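You operate a simulated robot arm through the tools that you are given. There is no shell and no other tool. Be economical: measure what you need, move in short steps, check, and stop when the job is done.

You run a simulated two-armed robot. Do the job below in one go: nothing can be reset, and whatever is moved stays where it is left.

TASK
Press the middle plus button three times. Open the right red drawer, take the weight and leave it inside, then shut the drawer. Switch the blue switch on. Put one of the wedges from the top of the far side table on the top of the small white table. Put one of the tickets from the top of the teal bench on the upper middle left shelf of the far side rack. Put the carton from the top of the teal bench on the high left shelf of the far side rack. Any order will do. Set down upright: weight, wedge, ticket.

Only the result counts: the job must be done as asked and must still hold three seconds after the hand-in. Knocking over, shifting, dropping, spilling or breaking anything else fails it.

THE ROBOT
Two 7-joint arms with two-finger grippers on one trunk, on a base that drives. Base frame: it is fixed to the floor where the robot stands at the start and does not move with it; the origin is under the middle of the robot, x ahead of it, y to its left, z up. Lengths are in m, angles in degrees, forces in N, time in s.
The left shoulder is at the start at [0.099, 0.216, 1.091], the right one opposite. With the tool pointing down near the work surface each hand reaches from about 0.34 to 0.84 m from the robot's upright axis, wherever it stands, measured 20 degrees to its own side. Places, roughly: blue switch [0.2, 1.9, 0.9]; carton [-0.75, 3.5, 0.75]; drawer [-1.1, -2.7, 0.7]; high left shelf of the far side rack [2.6, 4.4, 1.5]; middle plus button [0.8, 0, 1]; right red drawer [-1.1, -2.7, 0.7]; ticket [-0.5, 3.5, 0.75]; top of the small white table [0.6, -0.4, 0.8]; upper middle left shelf of the far side rack [2.6, 4.4, 1.2]; wedge [2, 3, 0.75]; weight (9x6x7 cm) [1.5, 1.5, 0.9]. Payload 3.18 kg a hand.
The tool frame of a hand sits at the grasp point between the pads (the TCP): z along the fingers, y along the line on which they close. The tips reach 0.03 m beyond it. Largest opening 0.144 m; the body of the gripper starts 0.103 m behind the TCP.
Orientation is told as [roll, pitch, yaw] about the base's x, y, z axes, in that order, counted from this pose: with the fingers straight down and closing along the base's y, the tool's x points along the base's -x, its y along +y and its z along -z.

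THE INTERFACE
- The arms move only by the tool servo_tool. It takes "left_commands", "right_commands" or both (then of equal length, played together; a hand with none holds still); each is a list of rows, each a list of 7 numbers: the finger opening in m, from 0 to 0.144, then the shift along the tool's x, y, z in m, then the turn, a rotation vector about the tool's x, y, z in degrees. In form: [[hand, x, y, z, wx, wy, wz], ...]. A call has 1 to 20 rows; each row shifts and turns the commanded pose from where the row before left it, along the tool's axes as they then stand. Each row takes 0.2 s and may step no farther than 0.05 m and 8.6 degrees from the row before; otherwise, or with a gripper value out of range, the whole call is refused. Where a pose cannot be reached the arm comes as near as it can. A force on the tool above 40 N (or 10 N above the force at the start of the call, whichever is more), or a blocked arm, ends the call early, and 0.2 s more pass. Each finger halts on what it meets, pressing with about 24 N; the grip force reading is that of the motor and also rises with nothing between the fingers. The clock runs only during rows and for 0.2 s after the last one: add rows that do not move to give the fingers time. The reply holds the time, the measured pose of the TCP, the force on the tool along the base axes, the opening and the grip force, in the units named above and with some noise, with the torque about the TCP (base axes, N m) and any sound that the robot's microphone picked up.
- Cameras (640 x 400 px; columns grow to the right, rows downward): "scene" is now at [0.211, -0.0053, 1.3073]; the picture's right is [-0.06, -1.00, 0.00], its down [-0.29, 0.02, -0.96] and it looks along [0.96, -0.06, -0.29] (base axes); focal length 214 px, centre (320, 200). "left" rides on the left gripper at [0.076, -0.016, -0.143] in its tool frame; the picture's right is [0.21, 0.98, 0.00], its down [-0.84, 0.18, -0.51] and it looks along [-0.50, 0.11, 0.86] (tool axes); focal length 218 px, centre (320, 200). "right" rides on the right gripper at [0.076, 0.016, -0.143] in its tool frame; the picture's right is [-0.21, 0.98, 0.00], its down [-0.84, -0.18, -0.51] and it looks along [-0.50, -0.11, 0.86] (tool axes); focal length 218 px, centre (320, 200). There is no depth. A picture from a camera that has moved, and an enlarged one, comes with that camera's place and axes in the base frame and with its lens.
- get_image(camera): a new picture of that camera. It takes no simulated time.
- move_column(by): slides the trunk up (or, below 0, down) by that many m; the arms and the scene camera ride with it, the base frame stays. It gives what a move gives, with no picture.
- steer(legs): drives the robot by 1 to 6 legs, each [ahead, left, turn to the left] in m, m and degrees, along the robot's own axes; the way and the turn of a leg run together, so that a leg with both is an arc; at most 1.5 m and 180 degrees a leg. The arms and the cameras ride along, it lands a little off, and it stops where it bumps. It gives what a move gives.
- aim_head(pan, tilt): turns the head with the scene camera to pan (to the left, within 80 degrees either way) and tilt (down, from -29 to 69), counted from straight ahead of the robot. It gives what a move gives.
- zoom(camera, box): a new picture of the part [left, top, right, bottom] of that camera's present view, enlarged. It takes no simulated time.
- sign_off(): hands the job in; it is judged then, once.

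Go step by step. Nothing tells you exact positions but the pictures and the camera data: compare them with the known pose of the tool, close in by small moves and look again before you grip or let go. The budget is 186 turns and 174 pictures, counting those below and the enlarged ones. Unless the task says otherwise, let go and move clear before handing in.

The tools are called after "Request:" as a command line: name --argument value ..., lists and objects as JSON in quotes. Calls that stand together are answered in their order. servo_tool: Moves the arms, as the interface text tells. Its arguments: {"type":"object","properties":{"left_commands":{"type":"array"},"right_commands":{"type":"array"}},"required":[]} The other tools are called the same way: move_column (by) slides the trunk up or down; steer (legs) drives the base; aim_head (pan, tilt) turns the head that bears the scene camera; get_image (camera) takes a picture; zoom (camera, box) takes an enlarged picture of a part of a camera's view; sign_off () hands the job in.

At the start:

```text
clock: 0.0
left_ee_pos: [0.4035, 0.1165, 1.2422]
left_orientation: [-0.2, 0.0, 0.1]
left_force: [0.2, 0.1, 0.2]
left_moment: [-0.03, 0.03, 0.0]
left_grip_width: 0.1441
left_gripper_force: 0.0
right_ee_pos: [0.3196, -0.1319, 1.221]
right_orientation: [0.1, 0.2, -0.3]
right_force: [75.3, -44.1, -24.7]
right_moment: [6.6, 9.43, 2.89]
right_grip_width: 0.144
right_gripper_force: 0.0
trunk travel left (down, up): [-0.175, 0.194]
robot x, y, heading: [-0.0011, 0.0018, -0.2]
head pan, tilt: [0.3, 50.9]
```

scene: 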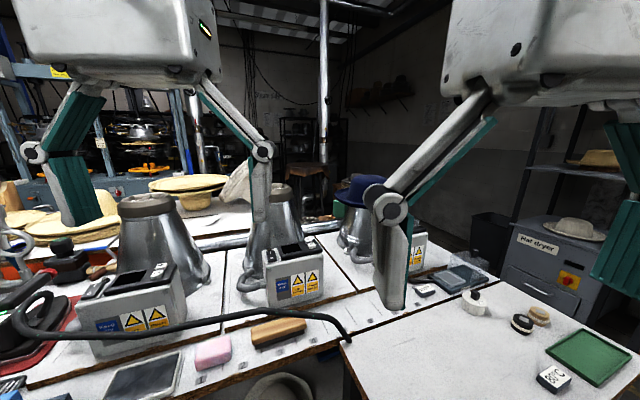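
right: 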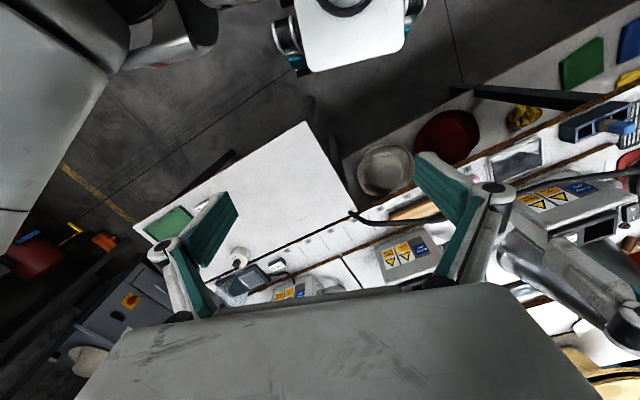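
left: 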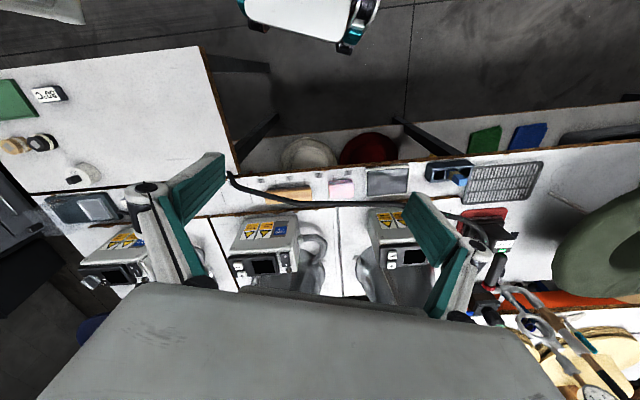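

I see a bench with steaming machines ahead and the small white table to the right-front. The right hand reports a contact force, so I look around before moving anything.

Request:
aim_head --pan 0 --tilt 40

Request:
get_image --camera "scene"

Request:
get_image --camera "right"

```text
clock: 0.7
left_ee_pos: [0.403, 0.1162, 1.2436]
left_orientation: [0.0, 0.1, 0.1]
left_force: [-0.4, 0.2, -0.2]
left_moment: [0.02, 0.01, 0.01]
left_grip_width: 0.1441
left_gripper_force: 0.0
right_ee_pos: [0.3228, -0.1336, 1.219]
right_orientation: [0.1, 0.2, -0.6]
right_force: [51.8, -24.2, -40.6]
right_moment: [3.05, 4.18, 1.33]
right_grip_width: 0.1439
right_gripper_force: 0.1
trunk travel left (down, up): [-0.175, 0.194]
robot x, y, heading: [0.0015, -0.002, 0.1]
head pan, tilt: [0.0, 40.0]
```

```text
170 pictures are left
camera scene: at [0.2111, -0.0048, 1.3047], right [-0.05, -1.0, 0.0], down [-0.32, 0.02, -0.95], along [0.95, -0.05, -0.32], focal length 214 px, centre (320, 200)
```

scene: 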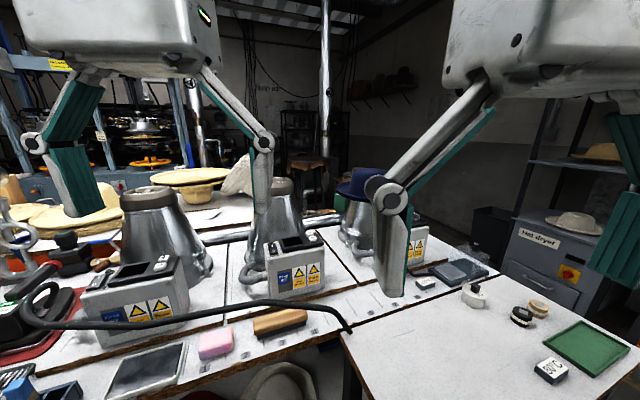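

```text
169 pictures are left
camera right: at [0.2465, -0.1144, 1.3642], right [0.22, 0.98, 0.0], down [0.84, -0.19, 0.51], along [0.49, -0.11, -0.86], focal length 218 px, centre (320, 200)
```

right: 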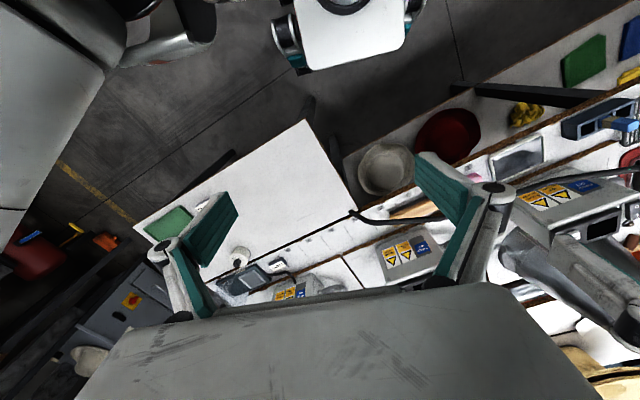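

The right hand seems pressed against the head, so I ease it forward and outward, then look again.

Request:
servo_tool --right_commands '[[0.144, -0.03, -0.03, 0, 0, 0, 0], [0.144, -0.03, -0.03, 0, 0, 0, 0], [0.144, 0, -0.04, 0, 0, 0, 0], [0.144, 0, -0.04, 0, 0, 0, 0]]'

Request:
aim_head --pan 0 --tilt 30

Request:
get_image --camera "scene"

```text
clock: 1.7
left_ee_pos: [0.3999, 0.1165, 1.2453]
left_orientation: [0.0, -0.2, 0.1]
left_force: [0.5, -0.5, 1.0]
left_moment: [-0.04, -0.08, 0.01]
left_grip_width: 0.1442
left_gripper_force: 0.1
right_ee_pos: [0.3768, -0.2704, 1.2208]
right_orientation: [0.1, 0.0, -0.5]
right_force: [0.3, -0.1, 0.5]
right_moment: [-0.01, -0.03, 0.0]
right_grip_width: 0.1439
right_gripper_force: 0.1
trunk travel left (down, up): [-0.175, 0.194]
robot x, y, heading: [-0.0018, -0.0032, -0.1]
head pan, tilt: [0.0, 40.0]
```

```text
clock: 2.5
left_ee_pos: [0.4029, 0.1174, 1.244]
left_orientation: [-0.1, 0.0, 0.2]
left_force: [-0.2, 0.5, 0.0]
left_moment: [0.04, 0.02, 0.0]
left_grip_width: 0.1439
left_gripper_force: 0.0
right_ee_pos: [0.38, -0.2705, 1.2202]
right_orientation: [0.1, 0.0, -0.4]
right_force: [-0.3, -0.1, 1.0]
right_moment: [0.0, 0.03, 0.02]
right_grip_width: 0.1442
right_gripper_force: 0.0
trunk travel left (down, up): [-0.175, 0.194]
robot x, y, heading: [-0.0008, 0.0001, 0.2]
head pan, tilt: [0.0, 30.0]
```

```text
168 pictures are left
camera scene: at [0.2084, 0.0, 1.2861], right [0.0, -1.0, 0.0], down [-0.5, 0.0, -0.87], along [0.87, 0.0, -0.5], focal length 214 px, centre (320, 200)
```

scene: 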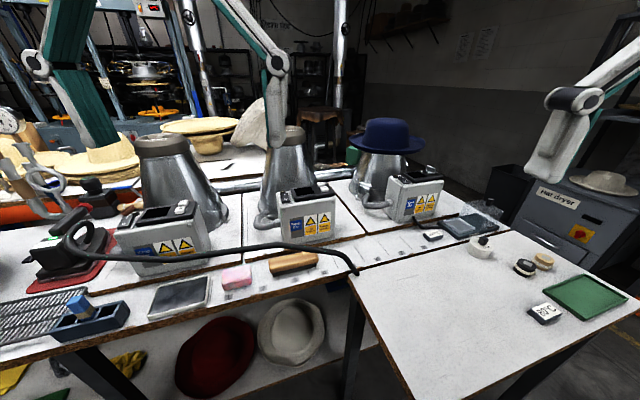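

The head now follows properly. I zoom on the middle control box and the small white table.

Request:
zoom --camera "scene" --box '[260, 170, 360, 260]'

Request:
zoom --camera "scene" --box '[360, 200, 640, 375]'

```text
4.44 times, centred on (310, 215) of scene
camera zoom: at [0.2084, 0.0, 1.2861], right [0.0, -1.0, 0.0], down [-0.5, 0.0, -0.87], along [0.87, 0.0, -0.5], focal length 953 px, centre (364, 133)
```

zoom: 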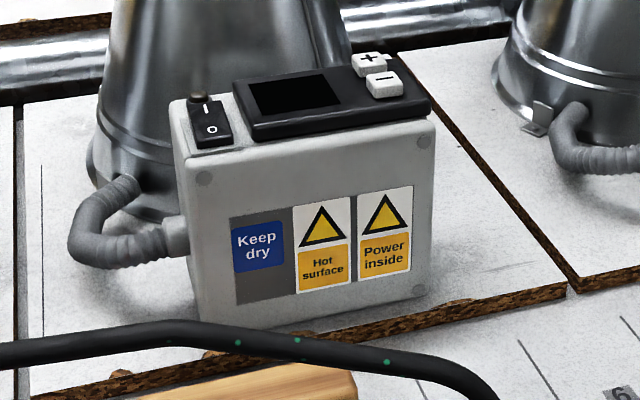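

```text
2.29 times, centred on (500, 288) of scene
camera zoom: at [0.2084, 0.0, 1.2861], right [0.0, -1.0, 0.0], down [-0.5, 0.0, -0.87], along [0.87, 0.0, -0.5], focal length 490 px, centre (-91, 0)
```

zoom: 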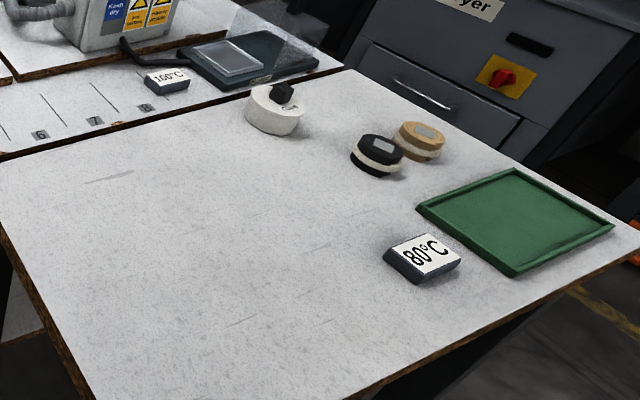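

The plus button sits on top of the middle control box near [0.80, 0.0, 1.0]. I bring the closed left hand nearby and view it with the wrist camera.

Request:
servo_tool --left_commands '[[0.1, -0.04, -0.015, 0, 0, 0, 0], [0.06, -0.04, -0.015, 0, 0, 0, 0], [0.02, -0.04, -0.015, 0, 0, 0, 0], [0.0, -0.04, -0.015, 0, 0, 0, 0], [0.0, -0.04, -0.015, 0, 0, 0, 0], [0.0, -0.04, -0.015, 0, 0, 0, 0], [0.0, -0.04, -0.015, 0, 0, 0, 0], [0, 0, 0, 0, 0, 0, 0]]'

Request:
get_image --camera "left"

Request:
get_image --camera "scene"

```text
clock: 4.2
left_ee_pos: [0.5055, 0.0792, 1.2423]
left_orientation: [-0.1, 0.0, 0.1]
left_force: [1.4, 1.1, 1.2]
left_moment: [0.0, 0.03, 0.0]
left_grip_width: 0.0001
left_gripper_force: 24.4
left hand out of reach, approached as far as the arm can: row 3, 4, 5, 6, 7
right_ee_pos: [0.3805, -0.2698, 1.2199]
right_orientation: [0.1, 0.1, -0.4]
right_force: [-0.1, -1.5, 0.3]
right_moment: [-0.02, -0.01, 0.0]
right_grip_width: 0.1439
right_gripper_force: 0.1
trunk travel left (down, up): [-0.175, 0.194]
robot x, y, heading: [0.0051, -0.0006, 0.0]
head pan, tilt: [0.0, 30.0]
```

```text
165 pictures are left
camera left: at [0.4287, 0.0628, 1.3844], right [-0.21, 0.98, 0.0], down [0.84, 0.18, 0.51], along [0.5, 0.11, -0.86], focal length 218 px, centre (320, 200)
```

left: 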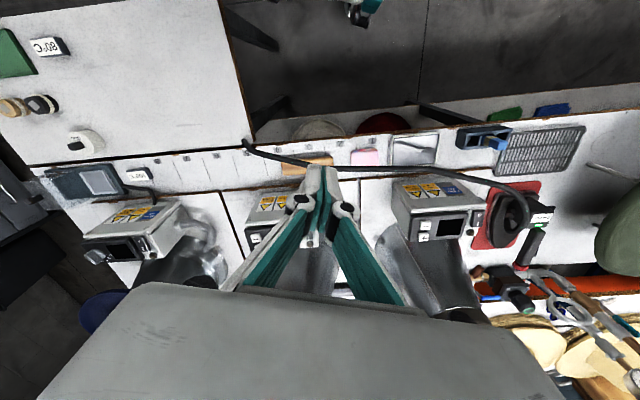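

```text
164 pictures are left
camera scene: at [0.2081, 0.0001, 1.2863], right [0.0, -1.0, 0.0], down [-0.5, 0.0, -0.87], along [0.87, 0.0, -0.5], focal length 214 px, centre (320, 200)
```

scene: 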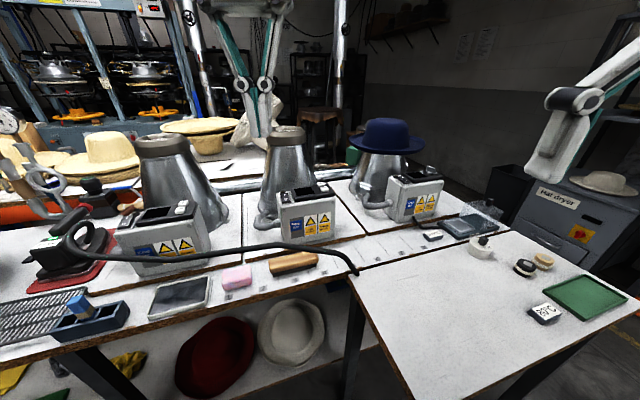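

The reach is limited this high up; I lower the hand and then go forward.

Request:
servo_tool --left_commands '[[0.0, 0, 0, 0.04, 0, 0, 0], [0.0, 0, 0, 0.04, 0, 0, 0], [0.0, 0, 0, 0.04, 0, 0, 0], [0, 0, 0, 0, 0, 0, 0]]'

Request:
get_image --camera "left"

```text
clock: 5.2
left_ee_pos: [0.5066, 0.0787, 1.1201]
left_orientation: [0.0, 0.1, 0.1]
left_force: [-0.5, 1.0, 0.3]
left_moment: [0.0, 0.01, 0.0]
left_grip_width: 0.0
left_gripper_force: 24.5
right_ee_pos: [0.3786, -0.2707, 1.2207]
right_orientation: [0.1, 0.1, -0.5]
right_force: [-1.6, 0.3, 0.1]
right_moment: [0.03, -0.03, 0.0]
right_grip_width: 0.1441
right_gripper_force: 0.2
trunk travel left (down, up): [-0.175, 0.194]
robot x, y, heading: [0.0007, 0.0007, -0.0]
head pan, tilt: [0.0, 30.0]
```

```text
163 pictures are left
camera left: at [0.4289, 0.0624, 1.2631], right [-0.21, 0.98, 0.0], down [0.84, 0.18, 0.51], along [0.5, 0.11, -0.86], focal length 218 px, centre (320, 200)
```

left: 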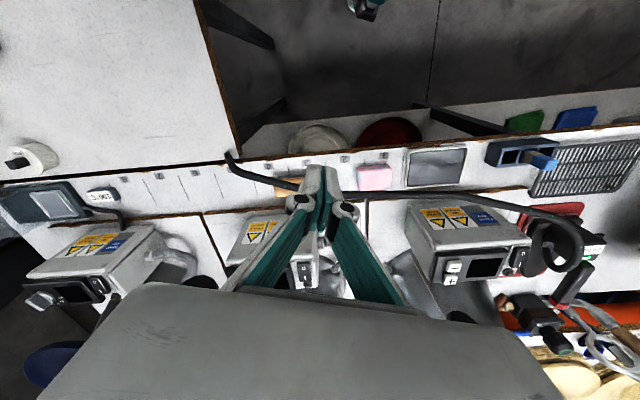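

The left machine's button triangulates to z≈0.95, so the middle one may be nearer x≈0.9. I check floor clearance in front before deciding to drive up.

Request:
aim_head --pan 0 --tilt 69

Request:
get_image --camera "scene"

```text
clock: 6.3
left_ee_pos: [0.5075, 0.0788, 1.1207]
left_orientation: [-0.2, 0.0, 0.1]
left_force: [0.4, 0.3, 0.9]
left_moment: [-0.01, 0.01, 0.0]
left_grip_width: 0.0
left_gripper_force: 24.0
right_ee_pos: [0.3787, -0.2705, 1.2197]
right_orientation: [0.1, 0.1, -0.5]
right_force: [-0.4, 0.1, -0.1]
right_moment: [0.0, 0.03, 0.0]
right_grip_width: 0.1437
right_gripper_force: 0.0
trunk travel left (down, up): [-0.175, 0.194]
robot x, y, heading: [-0.0014, -0.0009, 0.0]
head pan, tilt: [0.0, 68.8]
```

```text
162 pictures are left
camera scene: at [0.1737, 0.0001, 1.2348], right [0.0, -1.0, 0.0], down [-0.93, 0.0, -0.36], along [0.36, 0.0, -0.93], focal length 214 px, centre (320, 200)
```

scene: 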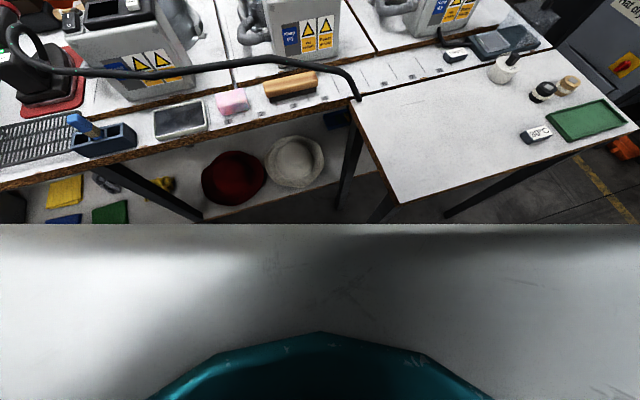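

Base front appears to be about 0.1+ m clear of the small table's corner. I drive 0.1 m ahead and view again.

Request:
steer --legs '[[0.1, 0, 0]]'

Request:
aim_head --pan 0 --tilt 40

Request:
servo_tool --left_commands '[[0.0, -0.04, -0.014, 0.0, 0, 0, 0], [0.0, -0.04, -0.014, 0.0, 0, 0, 0], [0.0, -0.04, -0.014, 0.0, 0, 0, 0], [0, -0.04, -0.014, 0, 0, 0, 0], [0, -0.03, 0, 0, 0, 0, 0]]'

Request:
get_image --camera "scene"

Request:
get_image --camera "left"

```text
clock: 7.5
left_ee_pos: [0.564, 0.0788, 1.1197]
left_orientation: [-0.1, 0.1, 0.1]
left_force: [-0.9, 0.3, 0.6]
left_moment: [0.0, -0.08, 0.03]
left_grip_width: 0.0
left_gripper_force: 23.5
right_ee_pos: [0.4356, -0.2708, 1.22]
right_orientation: [0.2, 0.2, -0.7]
right_force: [-0.5, -0.2, 0.2]
right_moment: [0.03, -0.09, 0.0]
right_grip_width: 0.1438
right_gripper_force: 0.1
trunk travel left (down, up): [-0.175, 0.194]
robot x, y, heading: [0.0558, 0.0025, -0.2]
head pan, tilt: [0.0, 68.8]
stopped in leg 1: the robot was blocked; the commanded pose is now the measured one
```

```text
clock: 8.4
left_ee_pos: [0.5658, 0.0791, 1.1183]
left_orientation: [-0.1, 0.3, 0.1]
left_force: [1.0, -0.6, 0.3]
left_moment: [0.0, -0.02, -0.03]
left_grip_width: 0.0
left_gripper_force: 23.9
right_ee_pos: [0.4361, -0.2708, 1.2178]
right_orientation: [0.1, 0.4, -0.8]
right_force: [-0.2, 0.1, -0.4]
right_moment: [0.0, 0.01, -0.01]
right_grip_width: 0.1439
right_gripper_force: 0.1
trunk travel left (down, up): [-0.175, 0.194]
robot x, y, heading: [0.0602, 0.001, -0.2]
head pan, tilt: [0.0, 40.0]
```

```text
clock: 9.6
left_ee_pos: [0.6867, 0.0371, 1.1179]
left_orientation: [-0.1, 0.3, 0.1]
left_force: [0.5, 0.3, -1.2]
left_moment: [0.01, 0.02, 0.03]
left_grip_width: 0.0
left_gripper_force: 24.1
left hand out of reach, approached as far as the arm can: row 4, 5
right_ee_pos: [0.4375, -0.2709, 1.2181]
right_orientation: [0.1, 0.3, -0.7]
right_force: [0.4, -0.1, 0.3]
right_moment: [-0.01, 0.06, 0.02]
right_grip_width: 0.1438
right_gripper_force: 0.1
trunk travel left (down, up): [-0.175, 0.194]
robot x, y, heading: [0.0575, -0.0005, -0.3]
head pan, tilt: [0.0, 40.0]
```

```text
161 pictures are left
camera scene: at [0.2607, 0.0004, 1.2708], right [0.0, -1.0, 0.0], down [-0.64, 0.0, -0.77], along [0.77, 0.0, -0.64], focal length 214 px, centre (320, 200)
```

scene: 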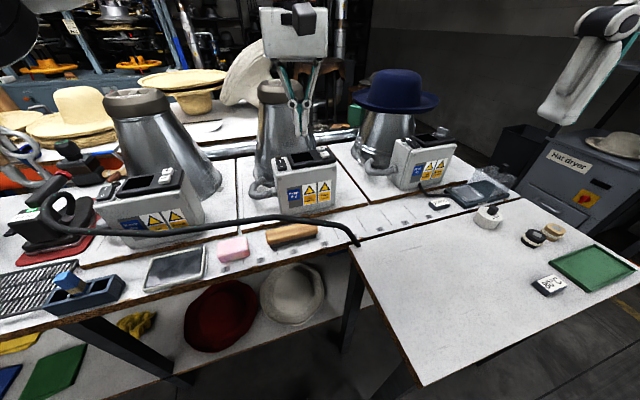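

```text
160 pictures are left
camera left: at [0.6109, 0.0206, 1.2591], right [-0.21, 0.98, 0.0], down [0.85, 0.18, 0.5], along [0.49, 0.11, -0.86], focal length 218 px, centre (320, 200)
```

left: 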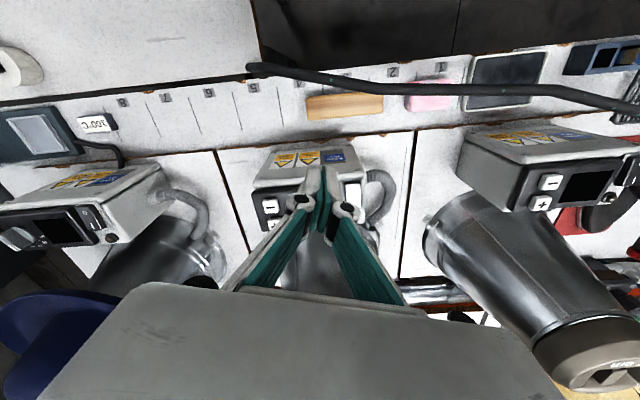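

The base is blocked at x≈0.057. I zoom both views to fix the plus button.

Request:
zoom --camera "scene" --box '[250, 110, 370, 185]'

Request:
zoom --camera "left" --box '[230, 140, 390, 240]'

```text
5.33 times, centred on (310, 148) of scene
camera zoom: at [0.2607, 0.0004, 1.2708], right [0.0, -1.0, 0.0], down [-0.64, 0.0, -0.77], along [0.77, 0.0, -0.64], focal length 1144 px, centre (373, 480)
```

zoom: 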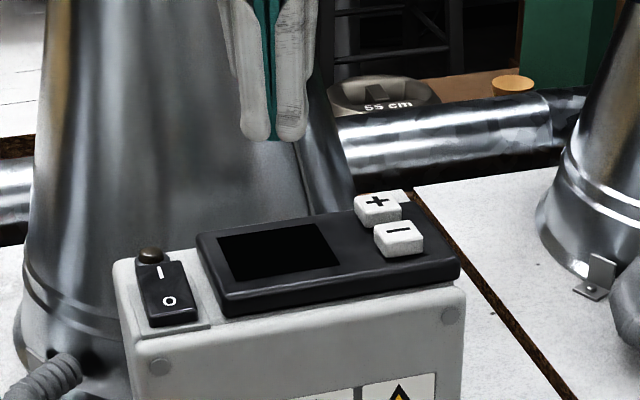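

```text
4.00 times, centred on (310, 190) of left
camera zoom: at [0.6109, 0.0206, 1.2591], right [-0.21, 0.98, 0.0], down [0.85, 0.18, 0.5], along [0.49, 0.11, -0.86], focal length 873 px, centre (360, 240)
```

zoom: 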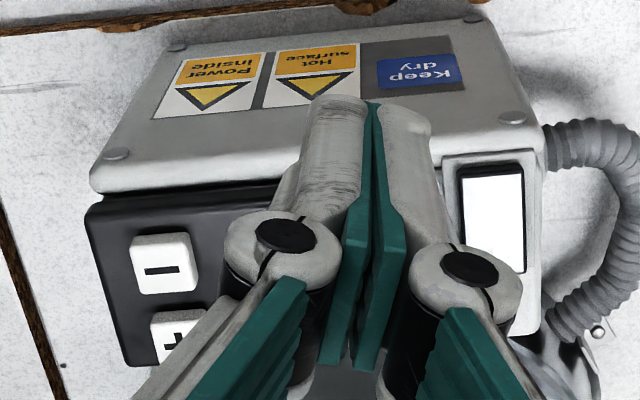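

The plus button is at about [0.815, -0.004, 0.998]. I lower to TCP z≈1.07 and move above it.

Request:
servo_tool --left_commands '[[0.0, 0, -0.02, 0.048, 0, 0, 0], [0.0, -0.04, -0.012, 0.0, 0, 0, 0], [0.0, -0.04, -0.01, 0.0, 0, 0, 0], [0, -0.04, 0, 0, 0, 0, 0], [0, -0.012, 0, 0, 0, 0, 0], [0, 0, 0, 0, 0, 0, 0]]'

Request:
zoom --camera "scene" --box '[250, 110, 370, 185]'

Request:
zoom --camera "left" --box '[230, 140, 390, 240]'

```text
refused: row 1 steps farther than a row can; nothing moved
```

```text
5.33 times, centred on (310, 148) of scene
camera zoom: at [0.2607, 0.0004, 1.2708], right [0.0, -1.0, 0.0], down [-0.64, 0.0, -0.77], along [0.77, 0.0, -0.64], focal length 1144 px, centre (373, 480)
```

zoom: 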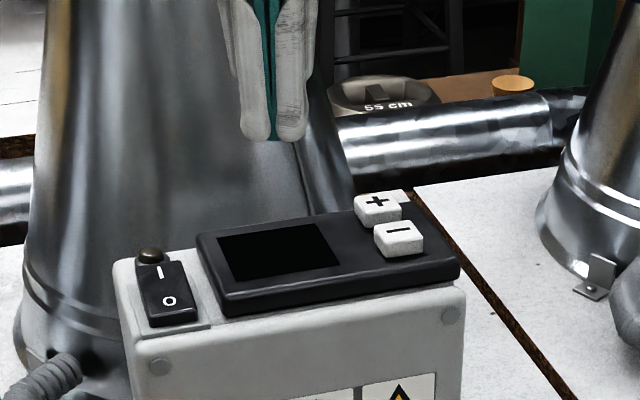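

```text
4.00 times, centred on (310, 190) of left
camera zoom: at [0.6109, 0.0206, 1.2591], right [-0.21, 0.98, 0.0], down [0.85, 0.18, 0.5], along [0.49, 0.11, -0.86], focal length 873 px, centre (360, 240)
```

zoom: 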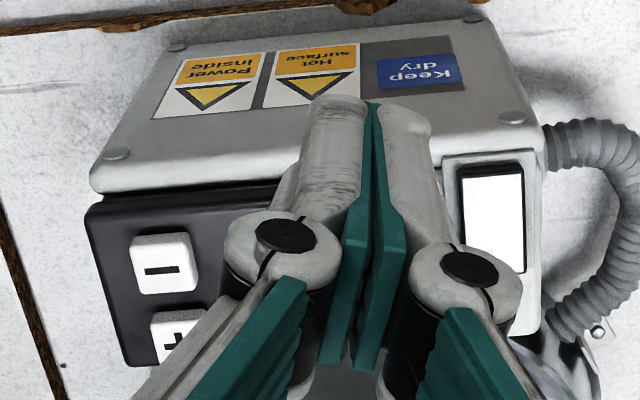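

The first row was a hair too long; I resend with smaller steps.

Request:
servo_tool --left_commands '[[0.0, 0, -0.02, 0.03, 0, 0, 0], [0.0, -0.03, -0.012, 0.018, 0, 0, 0], [0.0, -0.04, -0.008, 0.0, 0, 0, 0], [0, -0.04, 0, 0, 0, 0, 0], [0, -0.022, 0, 0, 0, 0, 0], [0, 0, 0, 0, 0, 0, 0]]'

Request:
zoom --camera "scene" --box '[250, 110, 370, 185]'

Request:
zoom --camera "left" --box '[230, 140, 390, 240]'

```text
clock: 11.0
left_ee_pos: [0.724, 0.0029, 1.0529]
left_orientation: [0.0, 0.4, 0.1]
left_force: [-1.0, -0.4, 0.0]
left_moment: [0.02, 0.0, -0.01]
left_grip_width: 0.0
left_gripper_force: 24.0
left hand out of reach, approached as far as the arm can: row 2, 3, 4, 5
right_ee_pos: [0.438, -0.2704, 1.2169]
right_orientation: [0.1, 0.4, -0.7]
right_force: [0.8, -0.6, -0.7]
right_moment: [0.01, 0.0, 0.03]
right_grip_width: 0.1442
right_gripper_force: 0.0
trunk travel left (down, up): [-0.175, 0.194]
robot x, y, heading: [0.0591, 0.0017, -0.3]
head pan, tilt: [0.0, 40.0]
```

```text
5.33 times, centred on (310, 148) of scene
camera zoom: at [0.2604, 0.001, 1.2709], right [0.0, -1.0, 0.0], down [-0.64, 0.0, -0.77], along [0.77, 0.0, -0.64], focal length 1144 px, centre (373, 480)
```

zoom: 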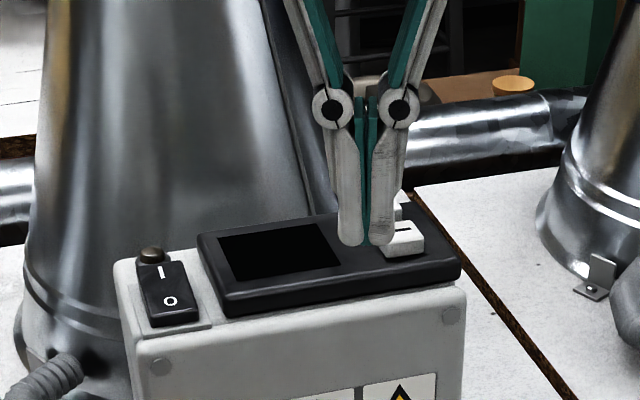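

```text
4.00 times, centred on (310, 190) of left
camera zoom: at [0.6476, -0.0134, 1.1952], right [-0.21, 0.98, 0.0], down [0.84, 0.18, 0.5], along [0.49, 0.11, -0.86], focal length 873 px, centre (360, 240)
```

zoom: 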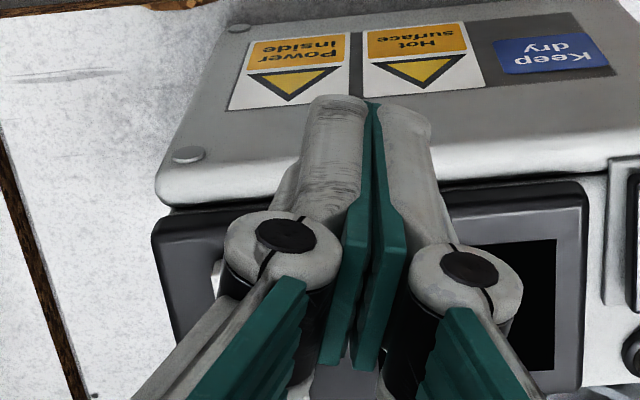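

Reach is short at this height; raising the trunk brings the shoulder level with the wrist. I raise it 0.15 and re-approach.

Request:
move_column --by 0.15

Request:
servo_tool --left_commands '[[0.0, 0, 0, 0.045, 0, 0, 0], [0.0, 0, 0, 0.045, 0, 0, 0], [0.0, -0.02, -0.006, 0.02, 0, 0, 0], [0, -0.04, 0, 0, 0, 0, 0], [0, -0.035, 0, 0, 0, 0, 0], [0, 0, 0, 0, 0, 0, 0]]'

Request:
get_image --camera "scene"

```text
clock: 12.7
left_ee_pos: [0.6687, 0.0032, 1.3371]
left_orientation: [-0.1, -12.7, 0.1]
left_force: [1.1, 0.7, -0.5]
left_moment: [-0.01, 0.01, 0.01]
left_grip_width: 0.0
left_gripper_force: 24.0
right_ee_pos: [0.3659, -0.2703, 1.4258]
right_orientation: [0.3, -11.0, -0.9]
right_force: [-0.1, -0.6, -0.2]
right_moment: [-0.01, 0.0, -0.01]
right_grip_width: 0.144
right_gripper_force: 0.0
trunk travel left (down, up): [-0.325, 0.044]
robot x, y, heading: [0.0607, -0.0012, -0.5]
head pan, tilt: [0.0, 40.0]
```

```text
clock: 14.1
left_ee_pos: [0.7339, 0.0038, 1.2394]
left_orientation: [-0.6, -13.0, 0.6]
left_force: [0.6, 0.5, -0.5]
left_moment: [0.02, 0.03, 0.02]
left_grip_width: 0.0002
left_gripper_force: 24.2
left hand out of reach, approached as far as the arm can: row 4, 5
right_ee_pos: [0.3664, -0.2695, 1.4251]
right_orientation: [0.4, -11.0, -0.9]
right_force: [-0.2, 0.1, 1.0]
right_moment: [0.01, 0.03, 0.03]
right_grip_width: 0.144
right_gripper_force: 0.1
trunk travel left (down, up): [-0.325, 0.044]
robot x, y, heading: [0.0573, -0.002, -0.3]
head pan, tilt: [0.0, 40.0]
```

```text
153 pictures are left
camera scene: at [0.183, 0.0011, 1.4267], right [0.0, -1.0, 0.0], down [-0.64, 0.0, -0.77], along [0.77, 0.0, -0.64], focal length 214 px, centre (320, 200)
```

scene: 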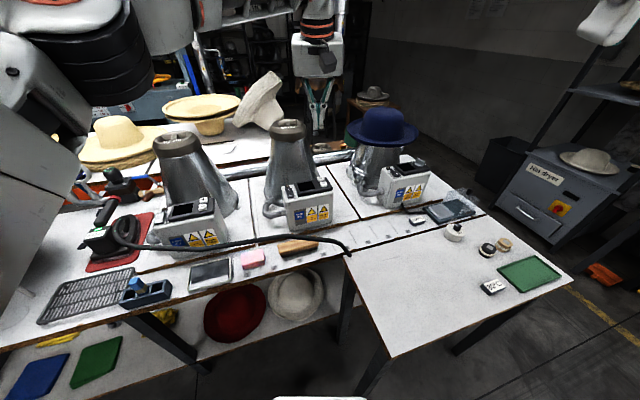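

The trunk tilts the arms as it rises (fingers now lean 13° forward), which helps the reach. I descend along the tool axis toward the button.

Request:
servo_tool --left_commands '[[0.0, 0, -0.002, 0.043, 0, 0, 0], [0.0, -0.01, -0.002, 0.043, 0, 0, 0], [0.0, -0.01, -0.002, 0.043, 0, 0, 0], [0, -0.02, -0.002, 0.043, 0, 0, 0], [0, 0, 0, 0, 0, 0, 0]]'

Request:
zoom --camera "scene" --box '[250, 130, 370, 205]'

Request:
get_image --camera "left"

```text
clock: 15.3
left_ee_pos: [0.7922, -0.0054, 1.0833]
left_orientation: [-0.1, -13.1, 0.1]
left_force: [-0.3, -0.9, 0.6]
left_moment: [0.0, 0.0, -0.02]
left_grip_width: 0.0
left_gripper_force: 23.7
left hand out of reach, approached as far as the arm can: row 4
right_ee_pos: [0.366, -0.2704, 1.4263]
right_orientation: [0.3, -11.0, -0.8]
right_force: [-0.1, -0.4, -0.1]
right_moment: [0.0, -0.02, 0.04]
right_grip_width: 0.1439
right_gripper_force: 0.1
trunk travel left (down, up): [-0.325, 0.044]
robot x, y, heading: [0.0573, 0.0037, -0.2]
head pan, tilt: [0.0, 40.0]
```

```text
5.33 times, centred on (310, 168) of scene
camera zoom: at [0.1823, 0.0011, 1.4269], right [0.0, -1.0, 0.0], down [-0.64, 0.0, -0.77], along [0.77, 0.0, -0.64], focal length 1144 px, centre (373, 373)
```

zoom: 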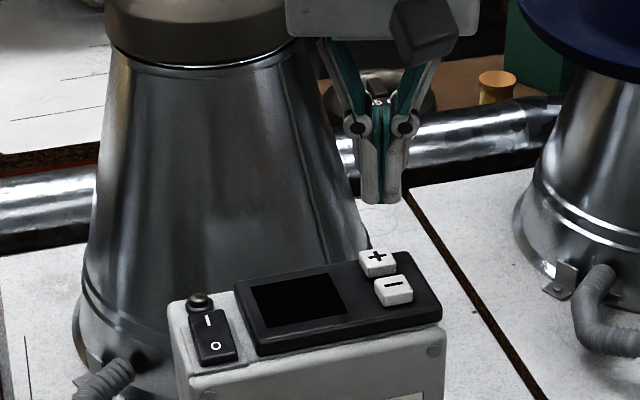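

```text
151 pictures are left
camera left: at [0.6856, -0.0212, 1.2046], right [-0.21, 0.98, -0.05], down [0.71, 0.18, 0.68], along [0.68, 0.11, -0.73], focal length 218 px, centre (320, 200)
```

left: 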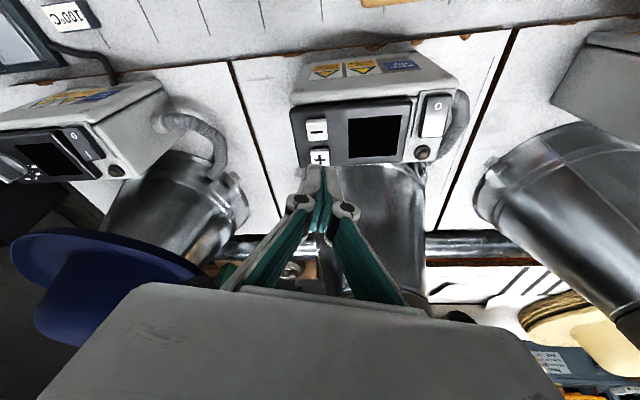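

Button confirmed at [0.815, -0.004, 0.998], tip 5.6 cm above it. I close in.

Request:
servo_tool --left_commands '[[0.0, -0.002, 0.001, 0.02, 0, 0, 0], [0.0, -0.002, 0, 0.022, 0, 0, 0], [0, 0, 0, 0, 0, 0, 0]]'

Request:
zoom --camera "scene" --box '[290, 145, 350, 182]'

Request:
zoom --camera "left" --box '[270, 110, 370, 200]'

```text
clock: 16.1
left_ee_pos: [0.799, -0.003, 1.0454]
left_orientation: [-0.1, -13.0, 0.1]
left_force: [0.6, 0.3, 0.3]
left_moment: [0.02, -0.02, 0.0]
left_grip_width: 0.0002
left_gripper_force: 23.6
left hand out of reach, approached as far as the arm can: row 2
right_ee_pos: [0.365, -0.2702, 1.4258]
right_orientation: [0.3, -11.0, -0.8]
right_force: [-0.1, -0.2, 0.3]
right_moment: [-0.01, -0.04, -0.05]
right_grip_width: 0.1438
right_gripper_force: 0.0
trunk travel left (down, up): [-0.325, 0.044]
robot x, y, heading: [0.0611, 0.0007, -0.2]
head pan, tilt: [0.0, 40.0]
```

```text
10.67 times, centred on (320, 164) of scene
camera zoom: at [0.1823, 0.0013, 1.4269], right [0.0, -1.0, 0.0], down [-0.64, 0.0, -0.77], along [0.77, 0.0, -0.64], focal length 2288 px, centre (320, 589)
```

zoom: 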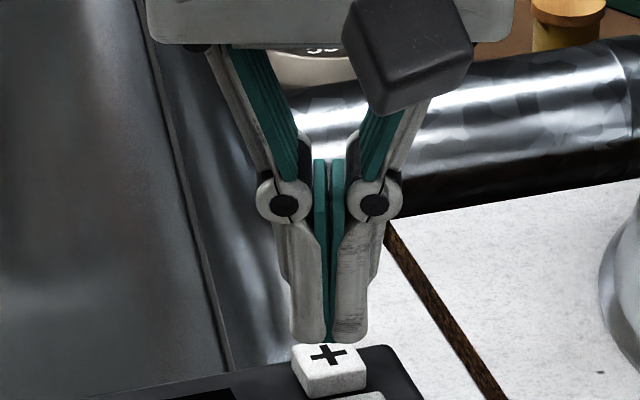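

```text
4.44 times, centred on (320, 155) of left
camera zoom: at [0.6927, -0.0191, 1.1657], right [-0.21, 0.98, -0.05], down [0.7, 0.18, 0.69], along [0.68, 0.11, -0.73], focal length 970 px, centre (320, 400)
```

zoom: 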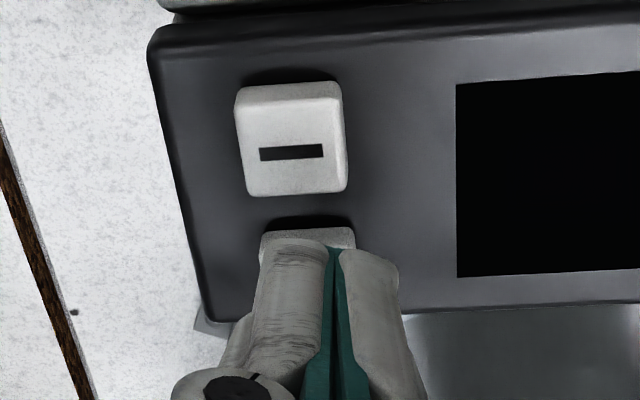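

Tip is ~2 cm above the button; I shift 3 mm right and press slowly, watching force and sound.

Request:
servo_tool --left_commands '[[0.0, -0.002, -0.003, 0.012, 0, 0, 0], [0.0, -0.001, 0, 0.005, 0, 0, 0], [0, 0, 0, 0.004, 0, 0, 0], [0, 0, 0, 0.004, 0, 0, 0], [0, 0, 0, 0, 0, 0, 0]]'

Request:
zoom --camera "scene" --box '[290, 145, 350, 182]'

```text
clock: 17.3
left_ee_pos: [0.8014, -0.0049, 1.0203]
left_orientation: [-0.2, -13.1, 0.1]
left_force: [-1.0, 0.2, -0.1]
left_moment: [0.02, -0.01, 0.06]
left_grip_width: 0.0002
left_gripper_force: 23.9
left hand out of reach, approached as far as the arm can: row 1
right_ee_pos: [0.3665, -0.2691, 1.4255]
right_orientation: [0.3, -11.0, -1.0]
right_force: [-0.6, -0.2, 0.9]
right_moment: [0.03, 0.02, 0.01]
right_grip_width: 0.1439
right_gripper_force: 0.1
trunk travel left (down, up): [-0.325, 0.044]
robot x, y, heading: [0.0575, -0.0036, -0.2]
head pan, tilt: [0.0, 40.0]
```

```text
10.67 times, centred on (320, 164) of scene
camera zoom: at [0.1827, 0.001, 1.4268], right [0.0, -1.0, 0.0], down [-0.64, 0.0, -0.77], along [0.77, 0.0, -0.64], focal length 2288 px, centre (320, 589)
```

zoom: 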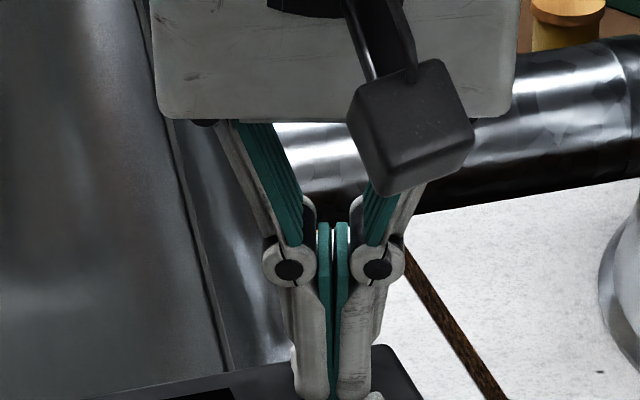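

No force yet; I look closer with both cameras.

Request:
zoom --camera "scene" --box '[290, 165, 350, 202]'

Request:
zoom --camera "left" --box '[270, 110, 370, 200]'

```text
10.67 times, centred on (320, 184) of scene
camera zoom: at [0.1827, 0.001, 1.4268], right [0.0, -1.0, 0.0], down [-0.64, 0.0, -0.77], along [0.77, 0.0, -0.64], focal length 2288 px, centre (320, 376)
```

zoom: 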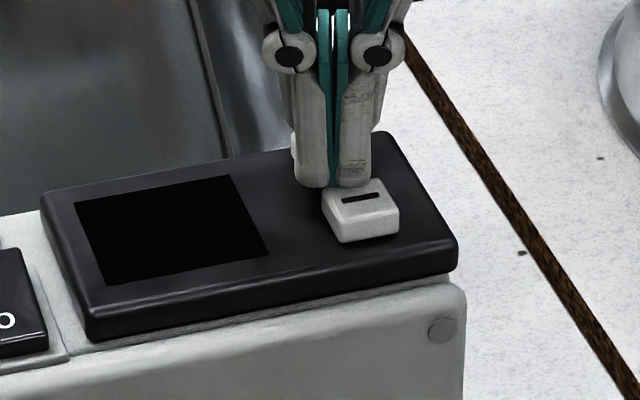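

```text
4.44 times, centred on (320, 155) of left
camera zoom: at [0.6944, -0.0207, 1.1422], right [-0.21, 0.98, -0.05], down [0.71, 0.18, 0.68], along [0.68, 0.11, -0.73], focal length 970 px, centre (320, 400)
```

zoom: 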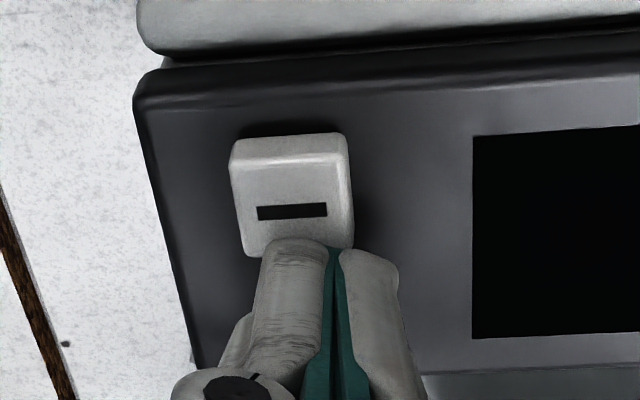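

The tip is ~8 mm short of the plus. I back off, tilt the tool 12° more forward for reach, and check.

Request:
servo_tool --left_commands '[[0.0, 0, 0.002, -0.022, 0, 0, 0], [0.0, 0, 0, 0, 0, -6, 0], [0, 0, 0, 0, 0, -6, 0], [0, 0, 0, 0.004, 0, 0, 0], [0, 0, 0, 0, 0, 0, 0]]'

Request:
zoom --camera "scene" --box '[290, 155, 350, 192]'

Request:
zoom --camera "left" --box '[270, 110, 370, 200]'

```text
clock: 18.5
left_ee_pos: [0.8001, -0.0032, 1.0408]
left_orientation: [-0.1, -24.8, 0.2]
left_force: [-0.4, -0.2, 0.3]
left_moment: [0.01, -0.01, 0.0]
left_grip_width: 0.0
left_gripper_force: 24.0
right_ee_pos: [0.3663, -0.2699, 1.4259]
right_orientation: [0.4, -11.0, -0.9]
right_force: [-0.4, 0.3, -0.7]
right_moment: [-0.01, -0.03, 0.01]
right_grip_width: 0.1441
right_gripper_force: 0.0
trunk travel left (down, up): [-0.325, 0.044]
robot x, y, heading: [0.0628, -0.0021, -0.1]
head pan, tilt: [0.0, 40.0]
```

```text
10.67 times, centred on (320, 174) of scene
camera zoom: at [0.1822, 0.0009, 1.4268], right [0.0, -1.0, 0.0], down [-0.64, 0.0, -0.77], along [0.77, 0.0, -0.64], focal length 2288 px, centre (320, 483)
```

zoom: 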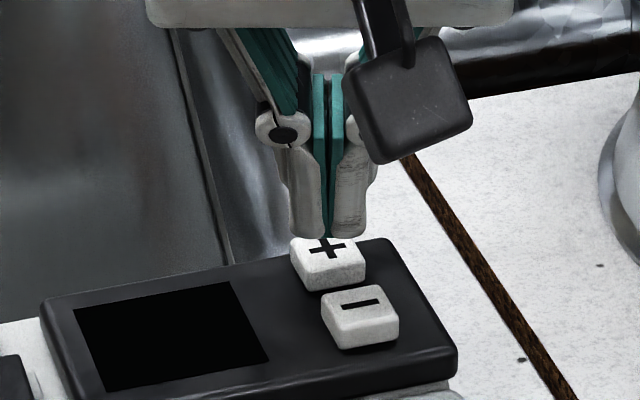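

```text
4.44 times, centred on (320, 155) of left
camera zoom: at [0.6706, -0.0194, 1.137], right [-0.19, 0.98, -0.09], down [0.55, 0.18, 0.81], along [0.81, 0.11, -0.57], focal length 970 px, centre (320, 400)
```

zoom: 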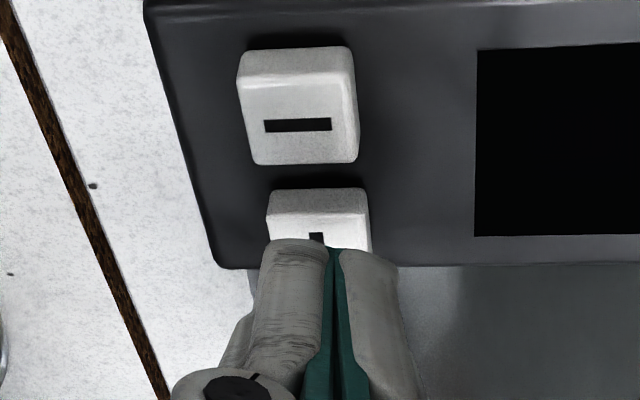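

Now aligned in y; I push down along the tool axis in small increments.

Request:
servo_tool --left_commands '[[0.0, -0.002, 0, 0.014, 0, 0, 0], [0.0, 0, 0, 0.004, 0, 0, 0], [0, 0, 0, 0.004, 0, 0, 0]]'

Request:
zoom --camera "scene" --box '[290, 155, 350, 192]'

```text
clock: 19.3
left_ee_pos: [0.8107, -0.0027, 1.0205]
left_orientation: [0.0, -25.0, 0.2]
left_force: [0.3, 1.0, -0.2]
left_moment: [0.01, 0.0, -0.02]
left_grip_width: 0.0
left_gripper_force: 24.3
right_ee_pos: [0.3664, -0.2699, 1.4265]
right_orientation: [0.2, -11.0, -0.9]
right_force: [-0.3, 0.4, 0.1]
right_moment: [-0.03, 0.01, 0.01]
right_grip_width: 0.1439
right_gripper_force: 0.1
trunk travel left (down, up): [-0.325, 0.044]
robot x, y, heading: [0.057, 0.0022, -0.1]
head pan, tilt: [0.0, 40.0]
```

```text
10.67 times, centred on (320, 174) of scene
camera zoom: at [0.1829, 0.001, 1.4268], right [0.0, -1.0, 0.0], down [-0.64, 0.0, -0.77], along [0.77, 0.0, -0.64], focal length 2288 px, centre (320, 483)
```

zoom: 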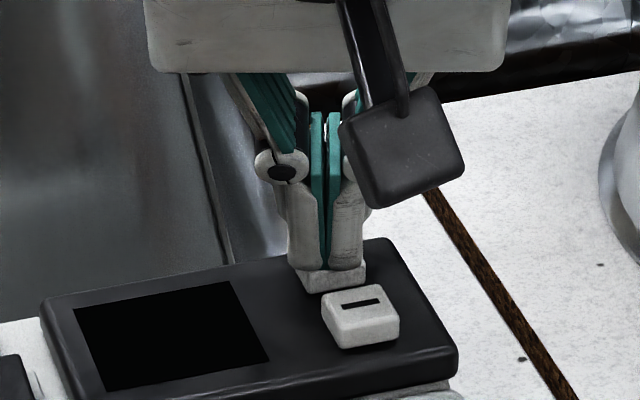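

The tip is over the button, nearly touching; continue pressing.

Request:
servo_tool --left_commands '[[0.0, 0.002, 0, 0.003, 0, 0, 0], [0, 0.001, 0, 0.003, 0, 0, 0]]'

Request:
zoom --camera "scene" --box '[290, 155, 350, 192]'

```text
clock: 19.9
left_ee_pos: [0.8115, -0.0021, 1.0157]
left_orientation: [-0.1, -25.0, 0.2]
left_force: [-2.5, 1.4, 6.5]
left_moment: [0.09, 0.05, 0.01]
left_grip_width: 0.0061
left_gripper_force: 31.0
right_ee_pos: [0.3654, -0.2693, 1.4274]
right_orientation: [0.3, -11.0, -0.8]
right_force: [0.0, -0.2, -0.3]
right_moment: [-0.01, -0.04, 0.03]
right_grip_width: 0.1439
right_gripper_force: 0.1
trunk travel left (down, up): [-0.325, 0.044]
robot x, y, heading: [0.0586, 0.0019, 0.1]
head pan, tilt: [0.0, 40.0]
heard: click
```

```text
10.67 times, centred on (320, 174) of scene
camera zoom: at [0.1819, 0.0012, 1.4269], right [0.0, -1.0, 0.0], down [-0.64, 0.0, -0.77], along [0.77, 0.0, -0.64], focal length 2288 px, centre (320, 483)
```

zoom: 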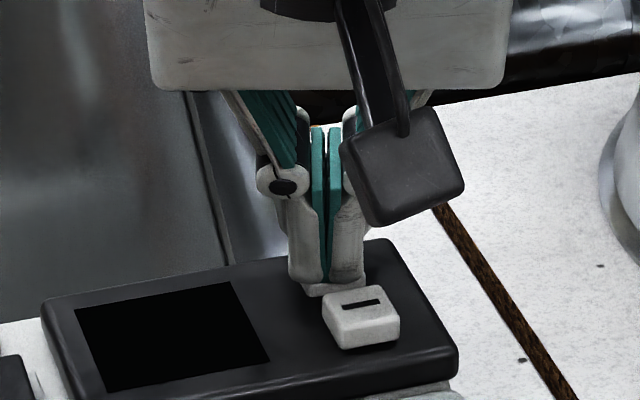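

Click heard: press one. I retract ~12 mm and press again.

Request:
servo_tool --left_commands '[[0.0, 0, 0, -0.012, 0, 0, 0], [0, 0, 0, 0, 0, 0, 0], [0, 0, 0, 0, 0, 0, 0]]'

Request:
servo_tool --left_commands '[[0.0, 0, 0, 0.007, 0, 0, 0], [0, 0, 0, 0.004, 0, 0, 0], [0, 0, 0, 0.003, 0, 0, 0]]'

```text
clock: 20.7
left_ee_pos: [0.8055, -0.0034, 1.0239]
left_orientation: [-0.1, -24.8, 0.2]
left_force: [0.9, 0.2, -0.2]
left_moment: [0.01, -0.01, 0.0]
left_grip_width: 0.0001
left_gripper_force: 30.5
right_ee_pos: [0.3662, -0.2709, 1.4269]
right_orientation: [0.3, -11.0, -0.9]
right_force: [-0.8, -0.6, -1.0]
right_moment: [-0.01, -0.03, 0.02]
right_grip_width: 0.144
right_gripper_force: 0.0
trunk travel left (down, up): [-0.325, 0.044]
robot x, y, heading: [0.0587, 0.0028, -0.1]
head pan, tilt: [0.0, 40.0]
```

```text
clock: 21.5
left_ee_pos: [0.8111, -0.0043, 1.0136]
left_orientation: [-0.2, -25.0, 0.3]
left_force: [-6.7, -0.5, 8.9]
left_moment: [0.01, 0.18, 0.01]
left_grip_width: 0.006
left_gripper_force: 30.4
right_ee_pos: [0.3647, -0.2697, 1.426]
right_orientation: [0.3, -11.2, -0.9]
right_force: [-0.3, -0.2, -0.6]
right_moment: [-0.01, 0.02, 0.0]
right_grip_width: 0.1443
right_gripper_force: 0.1
trunk travel left (down, up): [-0.325, 0.044]
robot x, y, heading: [0.0597, -0.0034, -0.1]
head pan, tilt: [0.0, 40.0]
heard: click
```

Second click. One more press, then retract well up.

Request:
servo_tool --left_commands '[[0.0, 0, 0, -0.013, 0, 0, 0], [0, 0, 0, 0, 0, 0, 0], [0, 0, 0, 0, 0, 0, 0]]'

Request:
servo_tool --left_commands '[[0.0, 0, 0, 0.007, 0, 0, 0], [0, 0, 0, 0.004, 0, 0, 0], [0, 0, 0, 0.003, 0, 0, 0]]'

```text
clock: 22.3
left_ee_pos: [0.8061, -0.0034, 1.025]
left_orientation: [-0.1, -24.8, 0.2]
left_force: [-0.1, -0.4, -0.4]
left_moment: [0.03, -0.02, -0.03]
left_grip_width: 0.0
left_gripper_force: 30.7
right_ee_pos: [0.3658, -0.2697, 1.4268]
right_orientation: [0.3, -11.0, -0.9]
right_force: [0.0, 0.6, -1.2]
right_moment: [0.0, -0.03, 0.01]
right_grip_width: 0.1439
right_gripper_force: 0.1
trunk travel left (down, up): [-0.325, 0.044]
robot x, y, heading: [0.0579, 0.0017, -0.3]
head pan, tilt: [0.0, 40.0]
```

```text
clock: 23.1
left_ee_pos: [0.8105, -0.0036, 1.0133]
left_orientation: [-0.2, -25.1, 0.2]
left_force: [-8.6, -0.4, 10.9]
left_moment: [0.02, 0.23, 0.06]
left_grip_width: 0.0058
left_gripper_force: 30.8
right_ee_pos: [0.3647, -0.2711, 1.4264]
right_orientation: [0.3, -11.1, -1.0]
right_force: [-0.6, -0.4, 0.4]
right_moment: [0.01, 0.02, 0.0]
right_grip_width: 0.1442
right_gripper_force: 0.2
trunk travel left (down, up): [-0.325, 0.044]
robot x, y, heading: [0.0556, 0.0022, -0.2]
head pan, tilt: [0.0, 40.0]
heard: click
```

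Three clicks done. I retract the left hand and fold it back.

Request:
servo_tool --left_commands '[[0.0, 0, 0, -0.03, 0, 0, 0], [0, 0, 0, -0.045, 0, 0, 0], [0, 0, 0, -0.045, 0, 0, 0], [0, 0, 0, -0.045, 0, 0, 0], [0, 0.035, 0, -0.03, 0, 6, 0], [0, 0.035, 0.02, -0.02, 0, 6, 0], [0, 0.04, 0.02, -0.01, 0, 6, 0], [0, 0.04, 0.02, 0, 0, 6, 0], [0, 0.04, 0.02, 0, 0, 0, 0], [0, 0.04, 0.02, 0, 0, 0, 0], [0, 0.02, 0, 0, 0, 0, 0]]'

Request:
get_image --camera "scene"

```text
clock: 25.5
left_ee_pos: [0.4737, 0.0973, 1.1746]
left_orientation: [-0.1, -0.9, 0.2]
left_force: [0.2, -0.3, -0.2]
left_moment: [-0.01, 0.03, 0.02]
left_grip_width: 0.0
left_gripper_force: 30.7
right_ee_pos: [0.3668, -0.2703, 1.4264]
right_orientation: [0.5, -11.0, -1.0]
right_force: [0.4, -0.5, 0.4]
right_moment: [0.02, 0.0, 0.0]
right_grip_width: 0.1439
right_gripper_force: 0.0
trunk travel left (down, up): [-0.325, 0.044]
robot x, y, heading: [0.0594, 0.003, -0.2]
head pan, tilt: [0.0, 40.0]
```

```text
141 pictures are left
camera scene: at [0.1826, 0.0005, 1.4268], right [0.0, -1.0, 0.0], down [-0.64, 0.0, -0.77], along [0.77, 0.0, -0.64], focal length 214 px, centre (320, 200)
```

scene: 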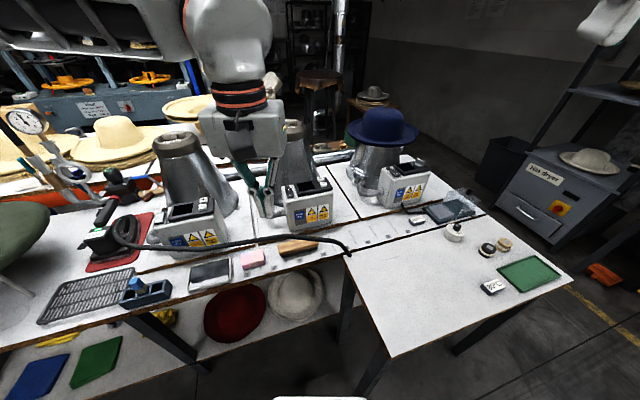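

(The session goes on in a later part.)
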